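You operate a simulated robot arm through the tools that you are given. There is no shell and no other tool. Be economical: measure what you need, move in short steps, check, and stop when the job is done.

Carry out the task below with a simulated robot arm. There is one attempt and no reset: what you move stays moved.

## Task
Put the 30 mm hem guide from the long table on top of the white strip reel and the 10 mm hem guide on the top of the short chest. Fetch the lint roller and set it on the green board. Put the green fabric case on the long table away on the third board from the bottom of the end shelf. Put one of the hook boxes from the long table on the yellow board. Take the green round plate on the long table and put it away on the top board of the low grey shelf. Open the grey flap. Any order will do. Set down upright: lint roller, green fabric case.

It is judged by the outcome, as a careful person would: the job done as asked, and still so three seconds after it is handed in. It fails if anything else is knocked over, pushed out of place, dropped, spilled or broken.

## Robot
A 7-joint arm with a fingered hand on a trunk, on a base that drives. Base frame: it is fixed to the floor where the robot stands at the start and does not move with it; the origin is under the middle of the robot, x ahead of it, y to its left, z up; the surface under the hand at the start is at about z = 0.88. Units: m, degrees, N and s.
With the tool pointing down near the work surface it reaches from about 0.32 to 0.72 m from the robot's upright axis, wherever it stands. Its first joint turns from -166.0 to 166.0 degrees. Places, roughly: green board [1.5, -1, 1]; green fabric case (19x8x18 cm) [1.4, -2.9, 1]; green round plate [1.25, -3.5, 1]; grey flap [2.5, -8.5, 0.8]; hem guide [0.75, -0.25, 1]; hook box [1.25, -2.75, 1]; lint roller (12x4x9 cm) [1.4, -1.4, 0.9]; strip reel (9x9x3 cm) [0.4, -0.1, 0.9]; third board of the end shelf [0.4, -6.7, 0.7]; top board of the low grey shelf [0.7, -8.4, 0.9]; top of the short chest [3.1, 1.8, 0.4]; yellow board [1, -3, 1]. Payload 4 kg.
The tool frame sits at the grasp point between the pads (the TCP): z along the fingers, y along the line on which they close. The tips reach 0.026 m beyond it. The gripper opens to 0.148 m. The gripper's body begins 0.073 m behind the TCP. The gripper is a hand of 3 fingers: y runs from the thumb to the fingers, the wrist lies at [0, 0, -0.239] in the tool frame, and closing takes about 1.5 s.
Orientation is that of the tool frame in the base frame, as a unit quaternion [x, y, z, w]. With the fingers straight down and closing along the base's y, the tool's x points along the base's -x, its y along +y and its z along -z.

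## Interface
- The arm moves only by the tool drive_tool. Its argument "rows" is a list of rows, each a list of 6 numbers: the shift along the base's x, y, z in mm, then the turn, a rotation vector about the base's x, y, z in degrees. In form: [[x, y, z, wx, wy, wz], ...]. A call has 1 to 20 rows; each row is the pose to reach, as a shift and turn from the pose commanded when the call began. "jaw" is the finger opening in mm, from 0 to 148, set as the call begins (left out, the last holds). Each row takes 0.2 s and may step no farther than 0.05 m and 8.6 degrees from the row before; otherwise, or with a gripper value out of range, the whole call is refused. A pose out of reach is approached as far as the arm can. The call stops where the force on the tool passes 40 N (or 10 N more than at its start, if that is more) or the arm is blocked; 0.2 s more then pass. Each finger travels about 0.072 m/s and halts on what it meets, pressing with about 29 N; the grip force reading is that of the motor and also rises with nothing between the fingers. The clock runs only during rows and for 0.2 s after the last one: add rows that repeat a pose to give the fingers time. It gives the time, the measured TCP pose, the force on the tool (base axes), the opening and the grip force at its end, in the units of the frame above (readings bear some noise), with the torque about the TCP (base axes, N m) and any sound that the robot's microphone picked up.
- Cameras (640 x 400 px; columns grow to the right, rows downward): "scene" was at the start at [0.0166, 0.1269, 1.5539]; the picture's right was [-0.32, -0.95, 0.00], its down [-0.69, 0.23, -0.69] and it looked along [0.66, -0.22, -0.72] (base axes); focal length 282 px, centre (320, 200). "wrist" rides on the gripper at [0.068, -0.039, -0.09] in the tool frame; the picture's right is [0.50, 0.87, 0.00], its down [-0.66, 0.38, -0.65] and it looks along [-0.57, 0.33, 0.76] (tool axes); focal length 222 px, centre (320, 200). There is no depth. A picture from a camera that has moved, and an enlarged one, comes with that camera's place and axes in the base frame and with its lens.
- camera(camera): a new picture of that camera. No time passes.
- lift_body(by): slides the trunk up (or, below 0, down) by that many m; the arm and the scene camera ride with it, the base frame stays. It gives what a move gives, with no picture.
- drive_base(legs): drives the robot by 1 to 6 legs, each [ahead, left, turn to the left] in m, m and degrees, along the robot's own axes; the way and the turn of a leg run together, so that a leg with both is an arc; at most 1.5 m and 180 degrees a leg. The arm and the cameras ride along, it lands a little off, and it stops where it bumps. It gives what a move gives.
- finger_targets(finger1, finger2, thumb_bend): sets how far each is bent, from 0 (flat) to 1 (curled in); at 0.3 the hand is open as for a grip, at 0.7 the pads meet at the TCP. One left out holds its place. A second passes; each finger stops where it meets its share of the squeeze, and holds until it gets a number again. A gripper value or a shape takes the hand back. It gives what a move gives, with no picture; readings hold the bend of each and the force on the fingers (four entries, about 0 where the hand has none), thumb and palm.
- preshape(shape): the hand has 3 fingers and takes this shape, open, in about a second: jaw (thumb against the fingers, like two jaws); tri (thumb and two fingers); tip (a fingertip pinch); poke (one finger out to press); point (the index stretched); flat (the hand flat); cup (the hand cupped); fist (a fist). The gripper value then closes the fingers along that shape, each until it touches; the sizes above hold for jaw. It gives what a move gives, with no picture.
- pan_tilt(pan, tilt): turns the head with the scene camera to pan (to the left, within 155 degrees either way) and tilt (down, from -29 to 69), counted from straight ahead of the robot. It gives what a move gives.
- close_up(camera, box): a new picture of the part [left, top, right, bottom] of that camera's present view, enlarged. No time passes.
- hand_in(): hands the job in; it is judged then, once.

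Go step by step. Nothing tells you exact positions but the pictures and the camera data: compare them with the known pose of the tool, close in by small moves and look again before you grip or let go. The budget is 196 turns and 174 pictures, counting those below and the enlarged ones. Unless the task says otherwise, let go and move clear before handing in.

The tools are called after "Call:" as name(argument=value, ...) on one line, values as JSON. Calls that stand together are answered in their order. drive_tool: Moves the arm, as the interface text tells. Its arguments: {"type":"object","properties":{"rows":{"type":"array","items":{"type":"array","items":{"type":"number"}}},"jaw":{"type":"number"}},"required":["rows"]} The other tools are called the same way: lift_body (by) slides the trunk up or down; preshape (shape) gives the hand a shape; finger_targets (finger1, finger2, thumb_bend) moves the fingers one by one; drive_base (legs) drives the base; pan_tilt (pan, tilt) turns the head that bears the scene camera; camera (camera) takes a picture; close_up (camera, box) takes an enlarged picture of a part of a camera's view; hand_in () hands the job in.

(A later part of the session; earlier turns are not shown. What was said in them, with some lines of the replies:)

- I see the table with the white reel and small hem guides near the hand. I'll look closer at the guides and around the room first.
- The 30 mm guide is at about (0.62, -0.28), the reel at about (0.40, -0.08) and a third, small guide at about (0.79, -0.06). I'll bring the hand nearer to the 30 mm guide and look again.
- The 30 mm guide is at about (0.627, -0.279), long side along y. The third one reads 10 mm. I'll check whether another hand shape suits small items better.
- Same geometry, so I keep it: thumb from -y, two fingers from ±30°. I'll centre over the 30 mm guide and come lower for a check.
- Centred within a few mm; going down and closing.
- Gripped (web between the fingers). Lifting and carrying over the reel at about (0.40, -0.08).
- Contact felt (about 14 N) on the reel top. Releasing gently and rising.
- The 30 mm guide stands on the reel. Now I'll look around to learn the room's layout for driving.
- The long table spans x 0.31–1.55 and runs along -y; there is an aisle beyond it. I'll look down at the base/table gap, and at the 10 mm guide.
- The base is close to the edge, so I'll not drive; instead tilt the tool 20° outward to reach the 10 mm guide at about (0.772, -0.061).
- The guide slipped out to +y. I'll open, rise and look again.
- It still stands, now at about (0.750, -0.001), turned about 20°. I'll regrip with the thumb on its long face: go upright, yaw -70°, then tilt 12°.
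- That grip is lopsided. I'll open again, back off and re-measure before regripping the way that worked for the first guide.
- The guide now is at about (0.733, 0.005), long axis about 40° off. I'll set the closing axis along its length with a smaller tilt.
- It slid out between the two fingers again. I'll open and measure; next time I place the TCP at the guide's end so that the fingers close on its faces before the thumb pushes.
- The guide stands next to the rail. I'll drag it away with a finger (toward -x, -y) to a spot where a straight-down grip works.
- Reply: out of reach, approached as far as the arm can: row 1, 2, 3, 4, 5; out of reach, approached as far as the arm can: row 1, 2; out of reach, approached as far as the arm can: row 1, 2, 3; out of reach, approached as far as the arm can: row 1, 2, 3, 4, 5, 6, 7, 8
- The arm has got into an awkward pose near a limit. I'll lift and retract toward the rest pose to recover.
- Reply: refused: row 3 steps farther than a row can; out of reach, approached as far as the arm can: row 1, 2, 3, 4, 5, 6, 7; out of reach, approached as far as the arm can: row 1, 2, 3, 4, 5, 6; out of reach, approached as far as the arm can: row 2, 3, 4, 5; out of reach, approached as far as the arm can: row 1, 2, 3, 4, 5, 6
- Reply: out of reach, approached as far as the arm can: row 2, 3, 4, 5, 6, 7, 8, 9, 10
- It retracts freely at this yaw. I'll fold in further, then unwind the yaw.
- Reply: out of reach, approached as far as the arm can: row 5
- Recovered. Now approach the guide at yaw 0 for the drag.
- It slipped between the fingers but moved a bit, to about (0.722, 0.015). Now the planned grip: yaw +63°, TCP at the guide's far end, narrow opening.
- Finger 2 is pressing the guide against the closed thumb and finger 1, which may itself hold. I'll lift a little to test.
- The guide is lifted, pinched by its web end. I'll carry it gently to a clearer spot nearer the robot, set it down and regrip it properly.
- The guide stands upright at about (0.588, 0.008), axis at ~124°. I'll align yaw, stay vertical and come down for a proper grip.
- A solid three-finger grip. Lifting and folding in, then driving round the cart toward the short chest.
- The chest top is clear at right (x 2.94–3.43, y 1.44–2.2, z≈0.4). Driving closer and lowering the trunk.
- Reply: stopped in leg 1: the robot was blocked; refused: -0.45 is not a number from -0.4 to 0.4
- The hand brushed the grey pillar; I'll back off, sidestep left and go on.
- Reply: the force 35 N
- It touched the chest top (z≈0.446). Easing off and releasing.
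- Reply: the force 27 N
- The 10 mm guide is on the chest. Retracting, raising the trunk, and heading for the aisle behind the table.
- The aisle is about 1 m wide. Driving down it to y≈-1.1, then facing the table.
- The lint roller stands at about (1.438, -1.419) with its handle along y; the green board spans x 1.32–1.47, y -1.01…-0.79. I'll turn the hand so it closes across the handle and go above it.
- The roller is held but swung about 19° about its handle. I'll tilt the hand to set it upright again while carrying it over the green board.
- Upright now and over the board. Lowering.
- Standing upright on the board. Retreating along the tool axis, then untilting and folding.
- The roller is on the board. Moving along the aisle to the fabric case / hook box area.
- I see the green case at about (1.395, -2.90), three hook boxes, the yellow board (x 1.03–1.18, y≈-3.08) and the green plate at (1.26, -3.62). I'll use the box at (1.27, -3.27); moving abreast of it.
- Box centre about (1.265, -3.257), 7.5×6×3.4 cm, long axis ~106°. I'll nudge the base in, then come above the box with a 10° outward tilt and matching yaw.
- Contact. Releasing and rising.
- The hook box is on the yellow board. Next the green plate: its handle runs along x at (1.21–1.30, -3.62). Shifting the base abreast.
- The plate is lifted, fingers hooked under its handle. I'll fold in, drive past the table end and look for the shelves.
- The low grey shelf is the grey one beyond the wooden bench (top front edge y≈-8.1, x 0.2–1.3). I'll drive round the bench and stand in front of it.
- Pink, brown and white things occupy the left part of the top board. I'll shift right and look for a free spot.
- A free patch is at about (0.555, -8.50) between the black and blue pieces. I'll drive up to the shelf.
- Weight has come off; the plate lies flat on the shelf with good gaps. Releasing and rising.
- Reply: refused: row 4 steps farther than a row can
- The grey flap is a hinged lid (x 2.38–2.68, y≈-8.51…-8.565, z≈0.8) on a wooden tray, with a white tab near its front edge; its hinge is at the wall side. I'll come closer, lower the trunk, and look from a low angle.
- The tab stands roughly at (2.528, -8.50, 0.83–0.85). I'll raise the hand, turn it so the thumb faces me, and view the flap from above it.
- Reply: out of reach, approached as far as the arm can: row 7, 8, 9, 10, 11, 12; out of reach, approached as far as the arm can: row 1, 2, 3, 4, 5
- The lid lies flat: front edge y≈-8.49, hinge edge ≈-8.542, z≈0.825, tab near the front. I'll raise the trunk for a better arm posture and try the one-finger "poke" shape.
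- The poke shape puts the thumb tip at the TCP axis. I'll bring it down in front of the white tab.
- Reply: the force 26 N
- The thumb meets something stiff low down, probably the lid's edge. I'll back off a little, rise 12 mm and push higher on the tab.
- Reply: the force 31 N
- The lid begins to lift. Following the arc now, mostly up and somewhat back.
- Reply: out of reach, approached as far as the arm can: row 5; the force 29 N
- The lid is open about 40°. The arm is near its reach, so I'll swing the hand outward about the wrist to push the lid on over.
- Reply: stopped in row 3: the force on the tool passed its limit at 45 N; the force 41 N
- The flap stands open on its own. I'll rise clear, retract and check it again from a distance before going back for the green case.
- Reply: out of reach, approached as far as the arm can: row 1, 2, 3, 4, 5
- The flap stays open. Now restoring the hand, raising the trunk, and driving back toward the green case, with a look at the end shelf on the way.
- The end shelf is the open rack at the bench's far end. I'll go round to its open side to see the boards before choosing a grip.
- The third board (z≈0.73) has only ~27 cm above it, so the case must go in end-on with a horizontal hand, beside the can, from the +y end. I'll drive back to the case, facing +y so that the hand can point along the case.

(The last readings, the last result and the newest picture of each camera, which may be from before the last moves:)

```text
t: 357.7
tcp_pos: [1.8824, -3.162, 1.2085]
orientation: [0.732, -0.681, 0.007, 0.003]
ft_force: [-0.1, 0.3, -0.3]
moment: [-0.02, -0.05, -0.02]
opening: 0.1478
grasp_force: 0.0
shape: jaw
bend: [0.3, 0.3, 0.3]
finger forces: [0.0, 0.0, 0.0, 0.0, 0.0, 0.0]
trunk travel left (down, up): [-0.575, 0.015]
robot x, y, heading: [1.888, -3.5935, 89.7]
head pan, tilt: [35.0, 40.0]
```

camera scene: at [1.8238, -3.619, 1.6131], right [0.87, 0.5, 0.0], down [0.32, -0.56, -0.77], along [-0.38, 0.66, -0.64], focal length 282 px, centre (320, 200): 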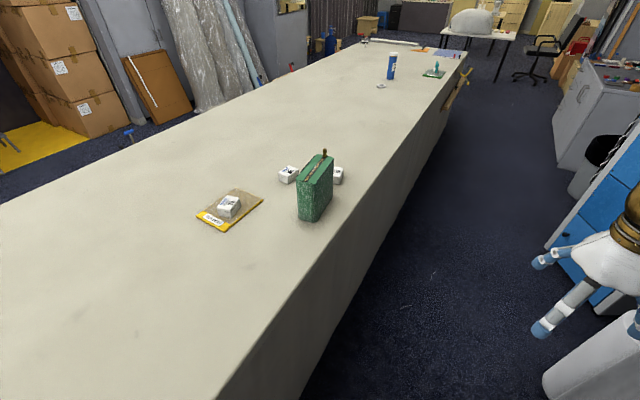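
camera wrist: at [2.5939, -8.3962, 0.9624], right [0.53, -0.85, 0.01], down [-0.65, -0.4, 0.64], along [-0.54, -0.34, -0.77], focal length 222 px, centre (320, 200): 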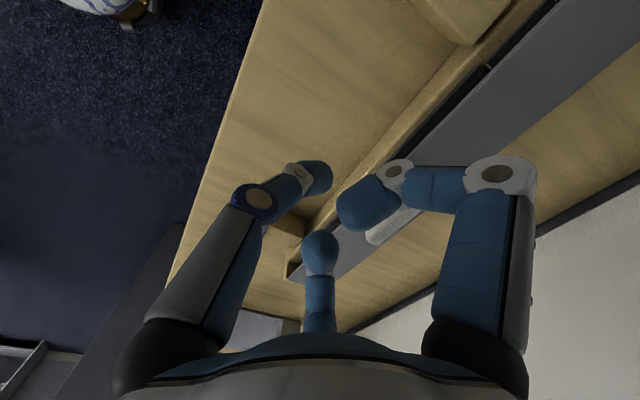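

Case: centre (1.394, -2.90), axis ~97°, ~7.2 cm thick. I'll swing the hand over the table while pitching it to horizontal, pointing at the case's near end.

Call:
drive_tool(rows=[[-40, 5, -5, 7.4, 0.9, 0.2], [-80, 10, -10, 14.9, 1.7, 0.4], [-120, 15, -15, 22.3, 2.6, 0.6], [-160, 20, -20, 29.8, 3.5, 0.8], [-200, 25, -25, 37.2, 4.3, 1], [-240, 30, -30, 44.7, 5.2, 1.2], [-280, 35, -40, 52.1, 6, 1.4], [-320, 40, -50, 59.6, 6.9, 1.6], [-360, 45, -65, 67, 7.8, 1.8], [-400, 50, -80, 74.5, 8.6, 2], [-440, 55, -100, 82, 9.5, 2.2], [-478, 60, -120, 89.4, 10.3, 2.4]])

Call:
camera(camera="wrist")

Call:
camera(camera="scene")

```text
t: 360.3
tcp_pos: [1.405, -3.1042, 1.0906]
orientation: [-0.534, 0.47, 0.534, 0.456]
ft_force: [-0.5, -0.5, 0.6]
moment: [-0.02, 0.0, 0.01]
opening: 0.1481
grasp_force: 0.1
shape: jaw
bend: [0.3, 0.3, 0.3]
finger forces: [0.1, 0.1, 0.0, 0.0, 0.1, 0.0]
trunk travel left (down, up): [-0.575, 0.015]
robot x, y, heading: [1.8937, -3.5975, 89.8]
head pan, tilt: [35.0, 40.0]
```

```text
33 pictures are left
camera wrist: at [1.4543, -3.1878, 1.0244], right [-0.86, -0.13, -0.49], down [-0.28, -0.69, 0.67], along [-0.42, 0.71, 0.56], focal length 222 px, centre (320, 200)
```

wrist: 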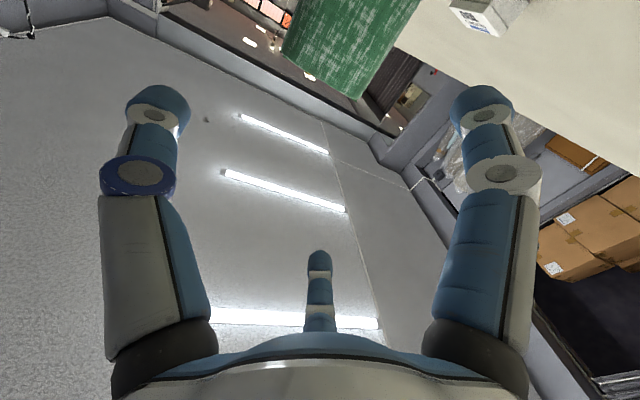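

```text
32 pictures are left
camera scene: at [1.6899, -3.5849, 1.6129], right [0.82, 0.57, 0.0], down [0.37, -0.53, -0.77], along [-0.44, 0.63, -0.64], focal length 282 px, centre (320, 200)
```

scene: 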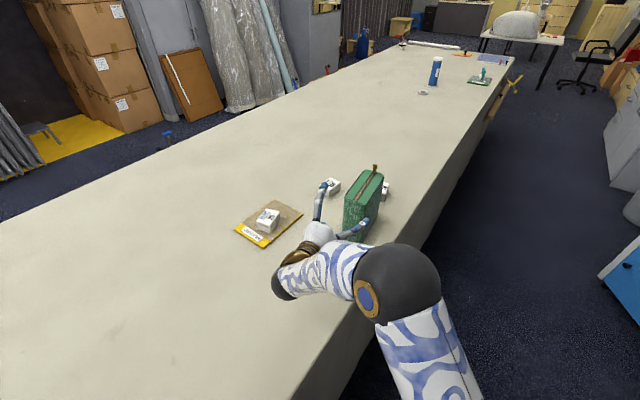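

Call:
drive_tool(rows=[[1, 0, -30, 0, 0, 0], [2, 0, -60, 0, 0, 0], [4, 0, -90, 0, 0, 0], [0, 28, -90, 0, 0, 0], [-4, 56, -90, 0, 0, 0], [-8, 84, -90, 0, 0, 0]])

Call:
camera(camera="wrist")

Call:
close_up(camera="scene", box=[270, 140, 430, 300])

```text
t: 361.7
tcp_pos: [1.3959, -3.02, 0.9978]
orientation: [0.534, -0.472, -0.532, -0.456]
ft_force: [0.5, 0.8, -0.1]
moment: [-0.03, 0.03, 0.01]
opening: 0.1479
grasp_force: 0.1
shape: jaw
bend: [0.3, 0.3, 0.3]
finger forces: [0.0, 0.0, 0.1, 0.1, 0.0, 0.0]
trunk travel left (down, up): [-0.575, 0.015]
robot x, y, heading: [1.8881, -3.5968, 89.7]
head pan, tilt: [35.0, 40.0]
```

```text
31 pictures are left
camera wrist: at [1.4465, -3.1045, 0.9313], right [-0.86, -0.13, -0.49], down [-0.28, -0.69, 0.67], along [-0.42, 0.71, 0.56], focal length 222 px, centre (320, 200)
```

wrist: 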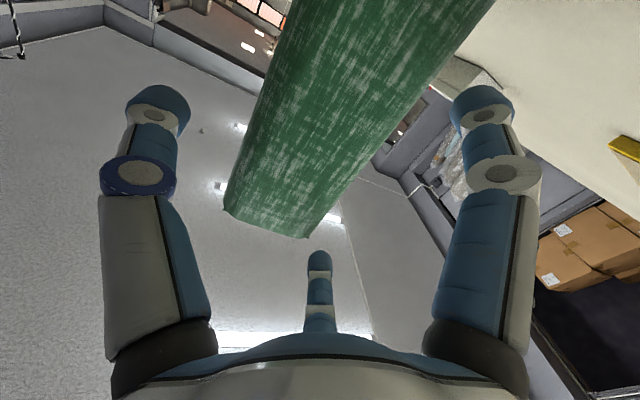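

```text
2.50 times, centred on (350, 220) of scene
camera zoom: at [1.6906, -3.5848, 1.613], right [0.82, 0.57, 0.0], down [0.37, -0.53, -0.77], along [-0.44, 0.63, -0.64], focal length 706 px, centre (245, 150)
```

zoom: 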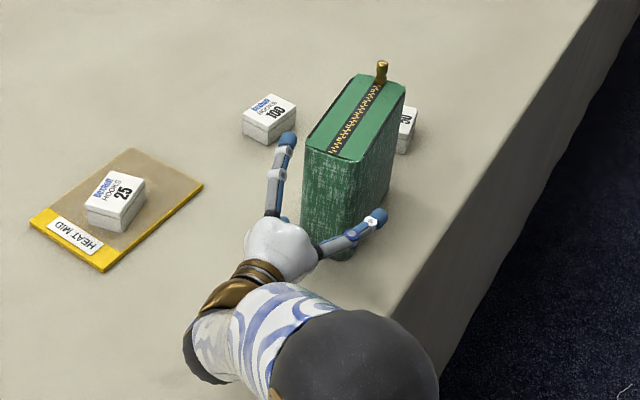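

Well lined up. Advancing along the case and closing.

Call:
drive_tool(rows=[[-4, 28, 0, 0, 0, 0], [-8, 56, 0, 0, 0, 0], [-11, 80, 0, 0, 0, 0]])

Call:
drive_tool(rows=[[0, 0, 0, 0, 0, 0], [0, 0, 0, 0, 0, 0], [0, 0, 0, 0, 0, 0], [0, 0, 0, 0, 0, 0], [0, 0, 0, 0, 0, 0], [0, 0, 0, 0, 0, 0]], jaw=0)

Call:
close_up(camera="scene", box=[270, 140, 430, 300])

```text
t: 362.5
tcp_pos: [1.3833, -2.9409, 0.998]
orientation: [0.535, -0.472, -0.532, -0.456]
ft_force: [0.1, -0.5, -0.9]
moment: [0.02, -0.04, -0.05]
opening: 0.1479
grasp_force: 0.0
shape: jaw
bend: [0.3, 0.3, 0.3]
finger forces: [0.1, 0.5, 0.1, 0.0, 0.8, 0.0]
trunk travel left (down, up): [-0.575, 0.015]
robot x, y, heading: [1.8884, -3.5952, 89.7]
head pan, tilt: [35.0, 40.0]
```

```text
t: 363.9
tcp_pos: [1.3839, -2.9404, 0.9992]
orientation: [0.534, -0.472, -0.532, -0.456]
ft_force: [0.7, 0.4, -1.5]
moment: [0.03, -0.03, -0.02]
opening: 0.0748
grasp_force: 29.7
shape: jaw
bend: [0.79, 0.79, 0.7]
finger forces: [20.2, 19.8, 0.0, 0.0, 40.1, 0.0]
trunk travel left (down, up): [-0.575, 0.015]
robot x, y, heading: [1.8908, -3.5977, 90.0]
head pan, tilt: [35.0, 40.0]
```

```text
2.50 times, centred on (350, 220) of scene
camera zoom: at [1.6907, -3.5848, 1.613], right [0.82, 0.57, 0.0], down [0.37, -0.53, -0.77], along [-0.44, 0.63, -0.64], focal length 706 px, centre (245, 150)
```

zoom: 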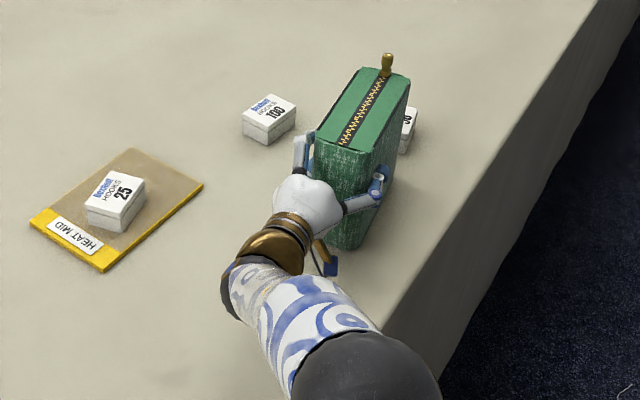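

Balanced grip (40 N vs 20+20 N). Lifting.

Call:
drive_tool(rows=[[0, 0, 8, 0, 0, 0], [0, 0, 20, 0, 0, 0], [0, 0, 40, 0, 0, 0], [0, 0, 65, 0, 0, 0], [0, 0, 90, 0, 0, 0]])

Call:
close_up(camera="scene", box=[270, 140, 430, 300])

```text
t: 365.1
tcp_pos: [1.3843, -2.9373, 1.0893]
orientation: [0.534, -0.473, -0.531, -0.457]
ft_force: [-0.1, -0.2, -1.5]
moment: [-0.12, 0.01, 0.02]
opening: 0.0746
grasp_force: 28.9
shape: jaw
bend: [0.79, 0.79, 0.7]
finger forces: [20.5, 19.6, 0.0, 0.0, 40.0, 0.0]
trunk travel left (down, up): [-0.575, 0.015]
robot x, y, heading: [1.8874, -3.5978, 89.9]
head pan, tilt: [35.0, 40.0]
```

```text
2.50 times, centred on (350, 220) of scene
camera zoom: at [1.6907, -3.5849, 1.6129], right [0.82, 0.57, 0.0], down [0.37, -0.53, -0.77], along [-0.44, 0.63, -0.64], focal length 706 px, centre (245, 150)
```

zoom: 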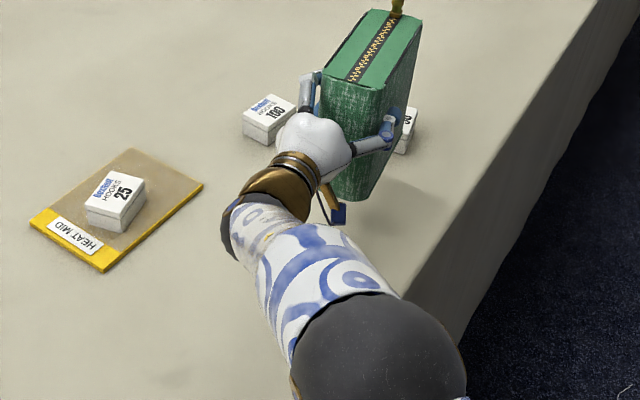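

Lifted upright. Pulling in, straightening the hand, and driving backward out of the aisle, then turning toward the shelf.

Call:
drive_tool(rows=[[30, -30, 5, 0, 0, -1.2], [60, -60, 10, 0, 0, -2.4], [90, -90, 15, 0, 0, -3.6], [120, -120, 20, 0, 0, -4.8], [150, -150, 20, 0, 0, -6], [180, -180, 20, 0, 0, -7.2], [210, -205, 20, 0, 0, -8.2]])

Call:
drive_base(legs=[[-1.45, 0, 0], [-0.1, 0, 0], [0, 0, 180]])

Call:
pan_tilt(pan=-35, tilt=30)

Call:
camera(camera="scene")

```text
t: 366.7
tcp_pos: [1.5983, -3.1457, 1.1072]
orientation: [-0.499, 0.509, 0.499, 0.493]
ft_force: [-0.5, 0.4, -1.6]
moment: [-0.08, 0.05, 0.03]
opening: 0.0747
grasp_force: 28.7
shape: jaw
bend: [0.79, 0.79, 0.7]
finger forces: [20.5, 19.4, 0.1, 0.1, 40.0, 0.0]
trunk travel left (down, up): [-0.575, 0.015]
robot x, y, heading: [1.8939, -3.5966, 89.8]
head pan, tilt: [35.0, 40.0]
```

```text
t: 382.0
tcp_pos: [2.1752, -5.6325, 1.1056]
orientation: [0.515, 0.493, -0.498, 0.493]
ft_force: [0.0, -0.1, -1.5]
moment: [0.08, -0.03, 0.01]
opening: 0.074
grasp_force: 29.3
shape: jaw
bend: [0.79, 0.79, 0.7]
finger forces: [20.3, 19.0, 0.0, 0.0, 39.4, 0.0]
trunk travel left (down, up): [-0.575, 0.015]
robot x, y, heading: [1.8906, -5.174, -91.3]
head pan, tilt: [35.0, 40.0]
```

```text
t: 383.4
tcp_pos: [2.1753, -5.6326, 1.1067]
orientation: [0.515, 0.493, -0.499, 0.493]
ft_force: [0.3, 0.2, -1.2]
moment: [0.07, -0.01, -0.01]
opening: 0.0742
grasp_force: 29.4
shape: jaw
bend: [0.79, 0.79, 0.7]
finger forces: [20.3, 19.1, 0.1, 0.0, 39.4, 0.0]
trunk travel left (down, up): [-0.575, 0.015]
robot x, y, heading: [1.8915, -5.1777, -91.6]
head pan, tilt: [-35.0, 30.0]
```

```text
27 pictures are left
camera scene: at [1.9912, -5.1893, 1.6283], right [-0.8, 0.59, 0.0], down [0.3, 0.4, -0.87], along [-0.51, -0.7, -0.5], focal length 282 px, centre (320, 200)
```

scene: 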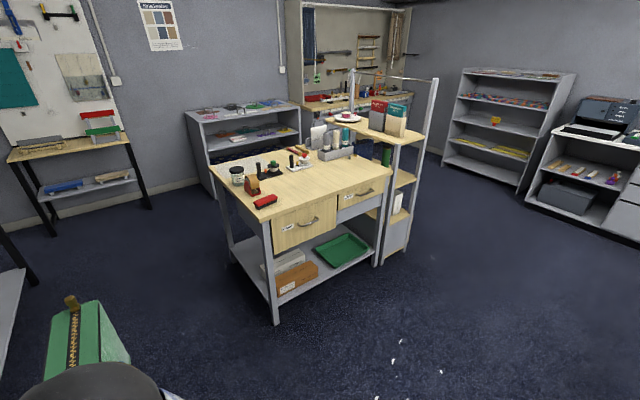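

Call:
drive_base(legs=[[0, -1.3, 1.6], [0, -0.3, 0]])

Call:
lift_body(by=-0.22)

Call:
pan_tilt(pan=0, tilt=25)

Call:
camera(camera="scene")

```text
t: 391.6
tcp_pos: [0.5757, -5.5973, 1.1065]
orientation: [0.514, 0.494, -0.498, 0.494]
ft_force: [-0.5, -0.5, -1.2]
moment: [0.06, -0.01, 0.01]
opening: 0.074
grasp_force: 28.7
shape: jaw
bend: [0.79, 0.79, 0.7]
finger forces: [20.4, 19.1, 0.1, 0.0, 39.5, 0.0]
trunk travel left (down, up): [-0.575, 0.015]
robot x, y, heading: [0.2958, -5.1419, -91.2]
head pan, tilt: [-35.0, 30.0]
```

```text
t: 393.9
tcp_pos: [0.5765, -5.5984, 0.8858]
orientation: [0.514, 0.494, -0.499, 0.493]
ft_force: [-0.1, 0.1, -1.4]
moment: [0.09, 0.01, -0.02]
opening: 0.0738
grasp_force: 28.9
shape: jaw
bend: [0.79, 0.79, 0.7]
finger forces: [20.4, 19.1, 0.1, 0.0, 39.4, 0.1]
trunk travel left (down, up): [-0.355, 0.235]
robot x, y, heading: [0.292, -5.1403, -91.5]
head pan, tilt: [-35.0, 30.0]
```

```text
t: 395.0
tcp_pos: [0.5756, -5.5987, 0.8865]
orientation: [0.515, 0.494, -0.498, 0.493]
ft_force: [0.2, -0.4, -1.5]
moment: [0.07, 0.0, 0.0]
opening: 0.074
grasp_force: 28.7
shape: jaw
bend: [0.79, 0.79, 0.7]
finger forces: [20.4, 19.1, 0.1, 0.0, 39.5, 0.0]
trunk travel left (down, up): [-0.355, 0.235]
robot x, y, heading: [0.2912, -5.1397, -91.5]
head pan, tilt: [0.0, 25.0]
```

```text
26 pictures are left
camera scene: at [0.4425, -5.1756, 1.4163], right [-1.0, 0.02, 0.0], down [0.01, 0.42, -0.91], along [-0.02, -0.91, -0.42], focal length 282 px, centre (320, 200)
```

scene: 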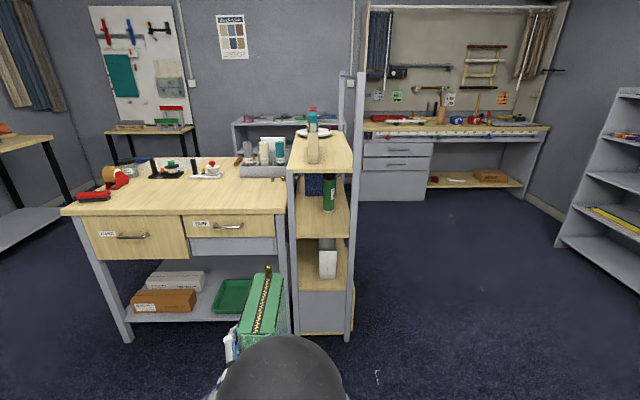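

Call:
close_up(camera="scene", box=[260, 90, 390, 290])

```text
2.00 times, centred on (325, 190) of scene
camera zoom: at [0.4425, -5.1756, 1.4163], right [-1.0, 0.02, 0.0], down [0.01, 0.42, -0.91], along [-0.02, -0.91, -0.42], focal length 565 px, centre (310, 220)
```

zoom: 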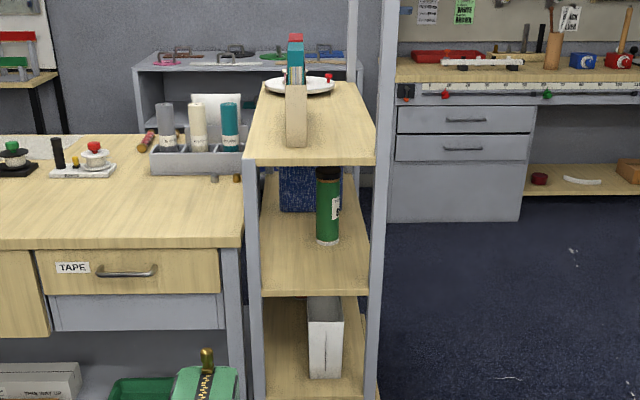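

Board 3 top is at z≈0.717; the can is at (0.364, -6.535), the posts leave x 0.28–0.53, so the case goes in at x≈0.438. Driving up and aligning.

Call:
drive_base(legs=[[0.42, 0, 1.3]])

Call:
drive_tool(rows=[[-30, 0, -5, 0, 0, 0], [-60, 0, -10, 0, 0, 0], [-90, 0, -15, 0, 0, 0], [-120, 0, -20, 0, 0, 0]])

Call:
camera(camera="scene")

```text
t: 397.6
tcp_pos: [0.5815, -6.017, 0.8866]
orientation: [0.509, 0.5, -0.492, 0.499]
ft_force: [0.0, 0.5, -0.4]
moment: [0.1, 0.03, -0.04]
opening: 0.074
grasp_force: 29.1
shape: jaw
bend: [0.79, 0.79, 0.7]
finger forces: [20.4, 19.1, 0.0, 0.0, 39.5, 0.0]
trunk travel left (down, up): [-0.355, 0.235]
robot x, y, heading: [0.2832, -5.5694, -89.8]
head pan, tilt: [0.0, 25.0]
```

```text
t: 398.6
tcp_pos: [0.4774, -6.0286, 0.859]
orientation: [0.509, 0.499, -0.494, 0.498]
ft_force: [0.3, 0.8, -1.0]
moment: [0.07, -0.03, 0.0]
opening: 0.0739
grasp_force: 28.9
shape: jaw
bend: [0.79, 0.79, 0.7]
finger forces: [20.4, 19.3, 0.1, 0.0, 39.8, 0.0]
out of reach, approached as far as the arm can: row 4
trunk travel left (down, up): [-0.355, 0.235]
robot x, y, heading: [0.2857, -5.5682, -90.0]
head pan, tilt: [0.0, 25.0]
```

```text
24 pictures are left
camera scene: at [0.4384, -5.5972, 1.4163], right [-1.0, 0.0, 0.0], down [0.0, 0.42, -0.91], along [0.0, -0.91, -0.42], focal length 282 px, centre (320, 200)
```

scene: 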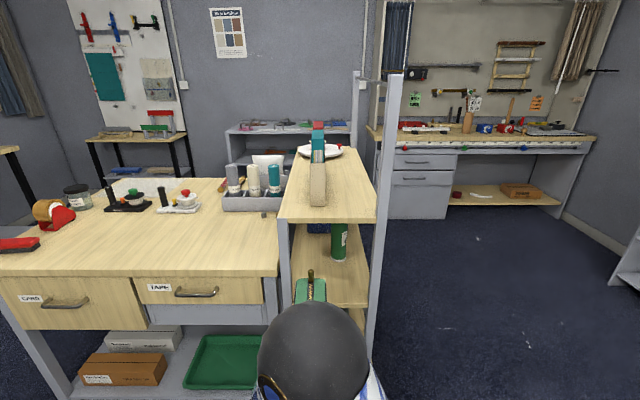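

Call:
drive_tool(rows=[[-7, -30, 0, 0, 0, 0], [-14, -60, 0, 0, 0, 0], [-22, -90, 0, 0, 0, 0], [-22, -120, 0, 0, 0, 0]])

Call:
close_up(camera="scene", box=[250, 180, 400, 340])

Call:
camera(camera="wrist")

```text
t: 399.6
tcp_pos: [0.4531, -6.1484, 0.8639]
orientation: [0.51, 0.499, -0.493, 0.498]
ft_force: [-0.3, -0.1, -1.0]
moment: [0.06, -0.02, -0.01]
opening: 0.0736
grasp_force: 28.9
shape: jaw
bend: [0.79, 0.79, 0.7]
finger forces: [20.5, 19.2, 0.0, 0.0, 39.8, 0.0]
trunk travel left (down, up): [-0.355, 0.235]
robot x, y, heading: [0.2887, -5.5671, -90.0]
head pan, tilt: [0.0, 25.0]
```

```text
2.50 times, centred on (325, 260) of scene
camera zoom: at [0.4384, -5.5973, 1.4163], right [-1.0, 0.0, 0.0], down [0.0, 0.42, -0.91], along [0.0, -0.91, -0.42], focal length 706 px, centre (308, 50)
```

zoom: 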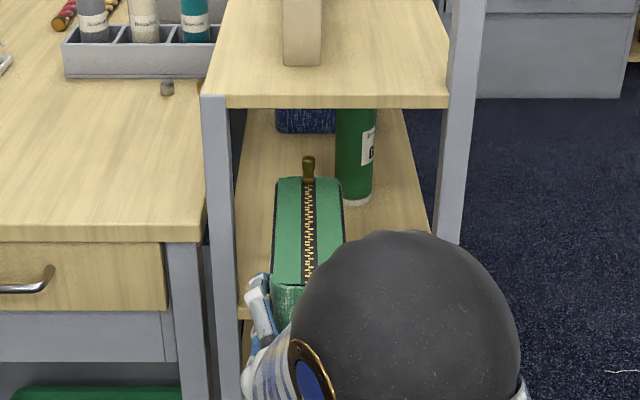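

```text
22 pictures are left
camera wrist: at [0.4155, -6.0546, 0.7976], right [0.87, 0.01, -0.49], down [0.37, 0.64, 0.67], along [0.32, -0.77, 0.56], focal length 222 px, centre (320, 200)
```

wrist: 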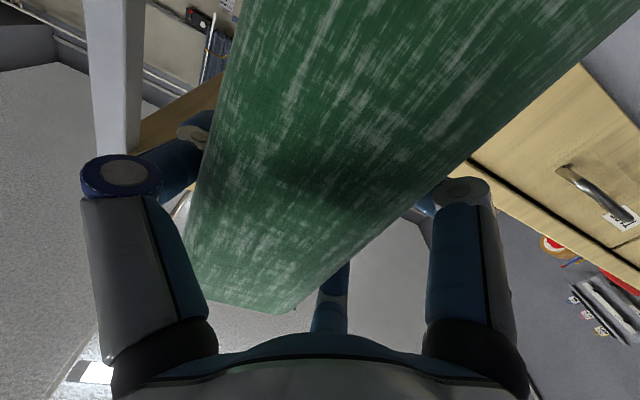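

Clear path: case centred at x≈0.437, can edge at 0.392. Inserting with a slight +x shift.

Call:
drive_tool(rows=[[2, -25, 0, 0, 0, 0], [4, -50, 0, 0, 0, 0], [5, -75, 0, 0, 0, 0], [5, -100, 0, 0, 0, 0], [5, -125, 0, 0, 0, 0], [5, -150, 0, 0, 0, 0], [5, -175, 0, 0, 0, 0], [5, -200, 0, 0, 0, 0], [5, -216, 0, 0, 0, 0]])

Call:
close_up(camera="scene", box=[250, 160, 410, 320])

```text
t: 401.6
tcp_pos: [0.4614, -6.3654, 0.8643]
orientation: [0.509, 0.5, -0.493, 0.499]
ft_force: [0.0, 0.2, -1.2]
moment: [0.08, -0.01, 0.04]
opening: 0.0738
grasp_force: 29.1
shape: jaw
bend: [0.79, 0.79, 0.7]
finger forces: [20.5, 19.3, 0.0, 0.1, 39.9, 0.0]
trunk travel left (down, up): [-0.355, 0.235]
robot x, y, heading: [0.2883, -5.5656, -90.1]
head pan, tilt: [0.0, 25.0]
```

```text
2.50 times, centred on (330, 240) of scene
camera zoom: at [0.4384, -5.5976, 1.4163], right [-1.0, 0.0, 0.0], down [0.0, 0.42, -0.91], along [0.0, -0.91, -0.42], focal length 706 px, centre (295, 100)
```

zoom: 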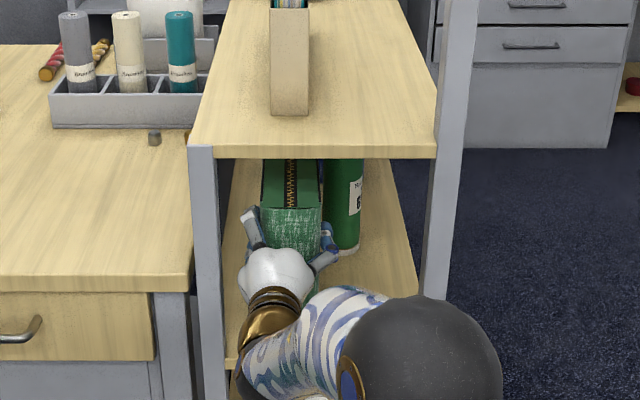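

Call:
drive_tool(rows=[[0, 0, -8, 0, 0, 0], [0, 0, -16, 0, 0, 0], [0, 0, -21, 0, 0, 0]])

Call:
drive_tool(rows=[[0, 0, -2, 0, 0, 0], [0, 0, -4, 0, 0, 0], [0, 0, -6, 0, 0, 0]])

```text
t: 402.4
tcp_pos: [0.4606, -6.3671, 0.8411]
orientation: [0.509, 0.499, -0.493, 0.499]
ft_force: [0.3, 0.1, -1.2]
moment: [0.08, 0.02, 0.0]
opening: 0.0737
grasp_force: 28.7
shape: jaw
bend: [0.79, 0.79, 0.7]
finger forces: [20.5, 19.2, 0.0, 0.0, 39.8, 0.0]
trunk travel left (down, up): [-0.355, 0.235]
robot x, y, heading: [0.288, -5.5667, -89.8]
head pan, tilt: [0.0, 25.0]
```

```text
t: 403.2
tcp_pos: [0.46, -6.3659, 0.8374]
orientation: [0.508, 0.499, -0.494, 0.499]
ft_force: [0.3, -4.1, 8.5]
moment: [-0.15, 0.33, 0.17]
opening: 0.0738
grasp_force: 29.3
shape: jaw
bend: [0.79, 0.79, 0.7]
finger forces: [20.6, 20.4, 0.0, 0.0, 39.8, 0.1]
trunk travel left (down, up): [-0.355, 0.235]
robot x, y, heading: [0.2883, -5.5649, -89.9]
head pan, tilt: [0.0, 25.0]
```

Contact with the board. Releasing.

Call:
drive_tool(rows=[[0, 0, 1, 0, 0, 0], [0, 0, 1, 0, 0, 0], [0, 0, 1, 0, 0, 0], [0, 0, 1, 0, 0, 0]], jaw=125)

Call:
close_up(camera="scene", box=[250, 160, 410, 320])

Call:
camera(camera="wrist")

```text
t: 404.2
tcp_pos: [0.4606, -6.3644, 0.8354]
orientation: [0.509, 0.5, -0.493, 0.498]
ft_force: [0.7, -0.5, -0.5]
moment: [0.01, 0.0, 0.0]
opening: 0.1247
grasp_force: 0.1
shape: jaw
bend: [0.25, 0.25, 0.41]
finger forces: [0.0, 0.0, 0.0, 0.1, 0.1, 0.0]
trunk travel left (down, up): [-0.355, 0.235]
robot x, y, heading: [0.2865, -5.5661, -90.2]
head pan, tilt: [0.0, 25.0]
```

```text
2.50 times, centred on (330, 240) of scene
camera zoom: at [0.4384, -5.5974, 1.4163], right [-1.0, 0.0, 0.0], down [0.0, 0.42, -0.91], along [0.0, -0.91, -0.42], focal length 706 px, centre (295, 100)
```

zoom: 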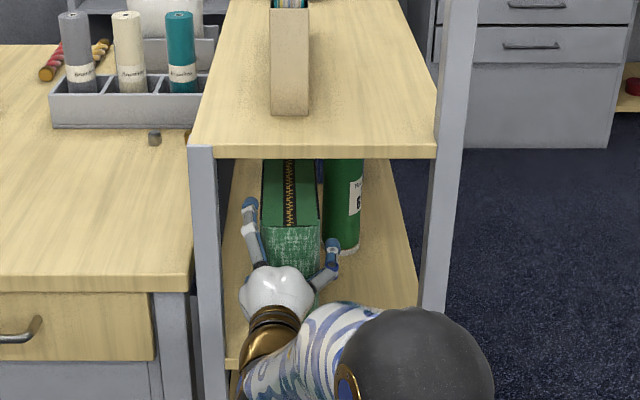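

```text
19 pictures are left
camera wrist: at [0.4225, -6.2726, 0.7698], right [0.87, 0.01, -0.49], down [0.37, 0.64, 0.67], along [0.32, -0.77, 0.56], focal length 222 px, centre (320, 200)
```

wrist: 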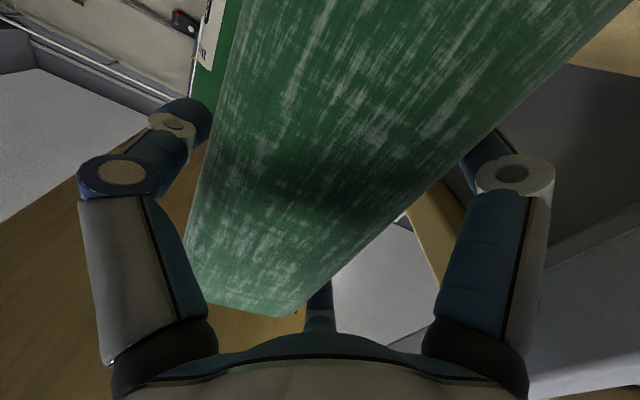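

The case stands on the board. Withdrawing straight back.

Call:
drive_tool(rows=[[0, 25, 0, 0, 0, 0], [0, 50, 0, 0, 0, 0], [0, 80, 0, 0, 0, 0], [0, 115, 0, 0, 0, 0], [0, 150, 0, 0, 0, 0], [0, 190, 0, 0, 0, 0], [0, 225, 0, 0, 0, 0]])

Call:
drive_base(legs=[[-0.45, 0, 0]])

Call:
close_up(camera="scene", box=[250, 90, 400, 300])

```text
t: 405.8
tcp_pos: [0.4612, -6.1387, 0.8368]
orientation: [0.508, 0.499, -0.494, 0.499]
ft_force: [-0.5, 0.4, 0.5]
moment: [-0.02, 0.01, 0.02]
opening: 0.1249
grasp_force: 0.1
shape: jaw
bend: [0.25, 0.25, 0.41]
finger forces: [0.0, 0.1, 0.0, 0.0, 0.0, 0.1]
trunk travel left (down, up): [-0.355, 0.235]
robot x, y, heading: [0.2895, -5.5635, -89.8]
head pan, tilt: [0.0, 25.0]
```

```text
t: 408.4
tcp_pos: [0.4616, -5.696, 0.8368]
orientation: [0.509, 0.499, -0.493, 0.498]
ft_force: [1.3, -0.6, 0.3]
moment: [-0.03, 0.01, 0.01]
opening: 0.1249
grasp_force: 0.1
shape: jaw
bend: [0.25, 0.25, 0.41]
finger forces: [0.1, 0.0, 0.0, 0.0, 0.0, 0.0]
trunk travel left (down, up): [-0.355, 0.235]
robot x, y, heading: [0.2901, -5.1241, -90.2]
head pan, tilt: [0.0, 25.0]
```

```text
1.90 times, centred on (325, 195) of scene
camera zoom: at [0.4392, -5.1539, 1.4163], right [-1.0, 0.0, 0.0], down [0.0, 0.42, -0.91], along [0.0, -0.91, -0.42], focal length 538 px, centre (310, 210)
```

zoom: 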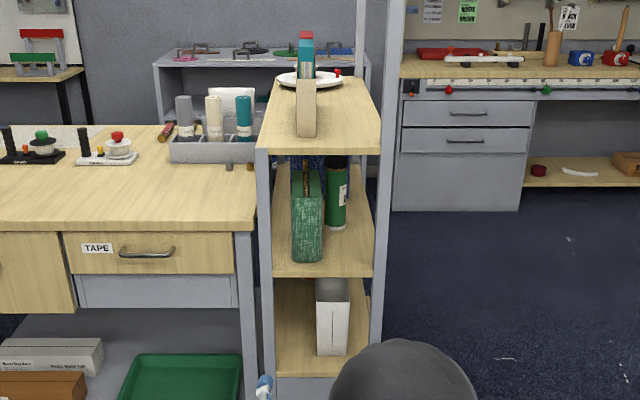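

Call:
hand_in()

```text
The job is handed in.
```

All seven tasks are done, each seen in place in a picture before I moved on, and the job is handed in:

- **Hem guides:** the 30 mm guide is on the white reel and the 10 mm guide is on the short chest.
- **Lint roller:** upright on the green board.
- **Green fabric case:** upright on the end shelf's third board, counting the cabinet floor as the first.
- **Hook box:** on the yellow board.
- **Green plate:** on the top board of the low grey shelf.
- **Grey flap:** open; I last saw it a few moments after opening it, not just before handing in.

On the way to the chest the hand touched the grey pillar at about 14 N. Nothing appeared to move.
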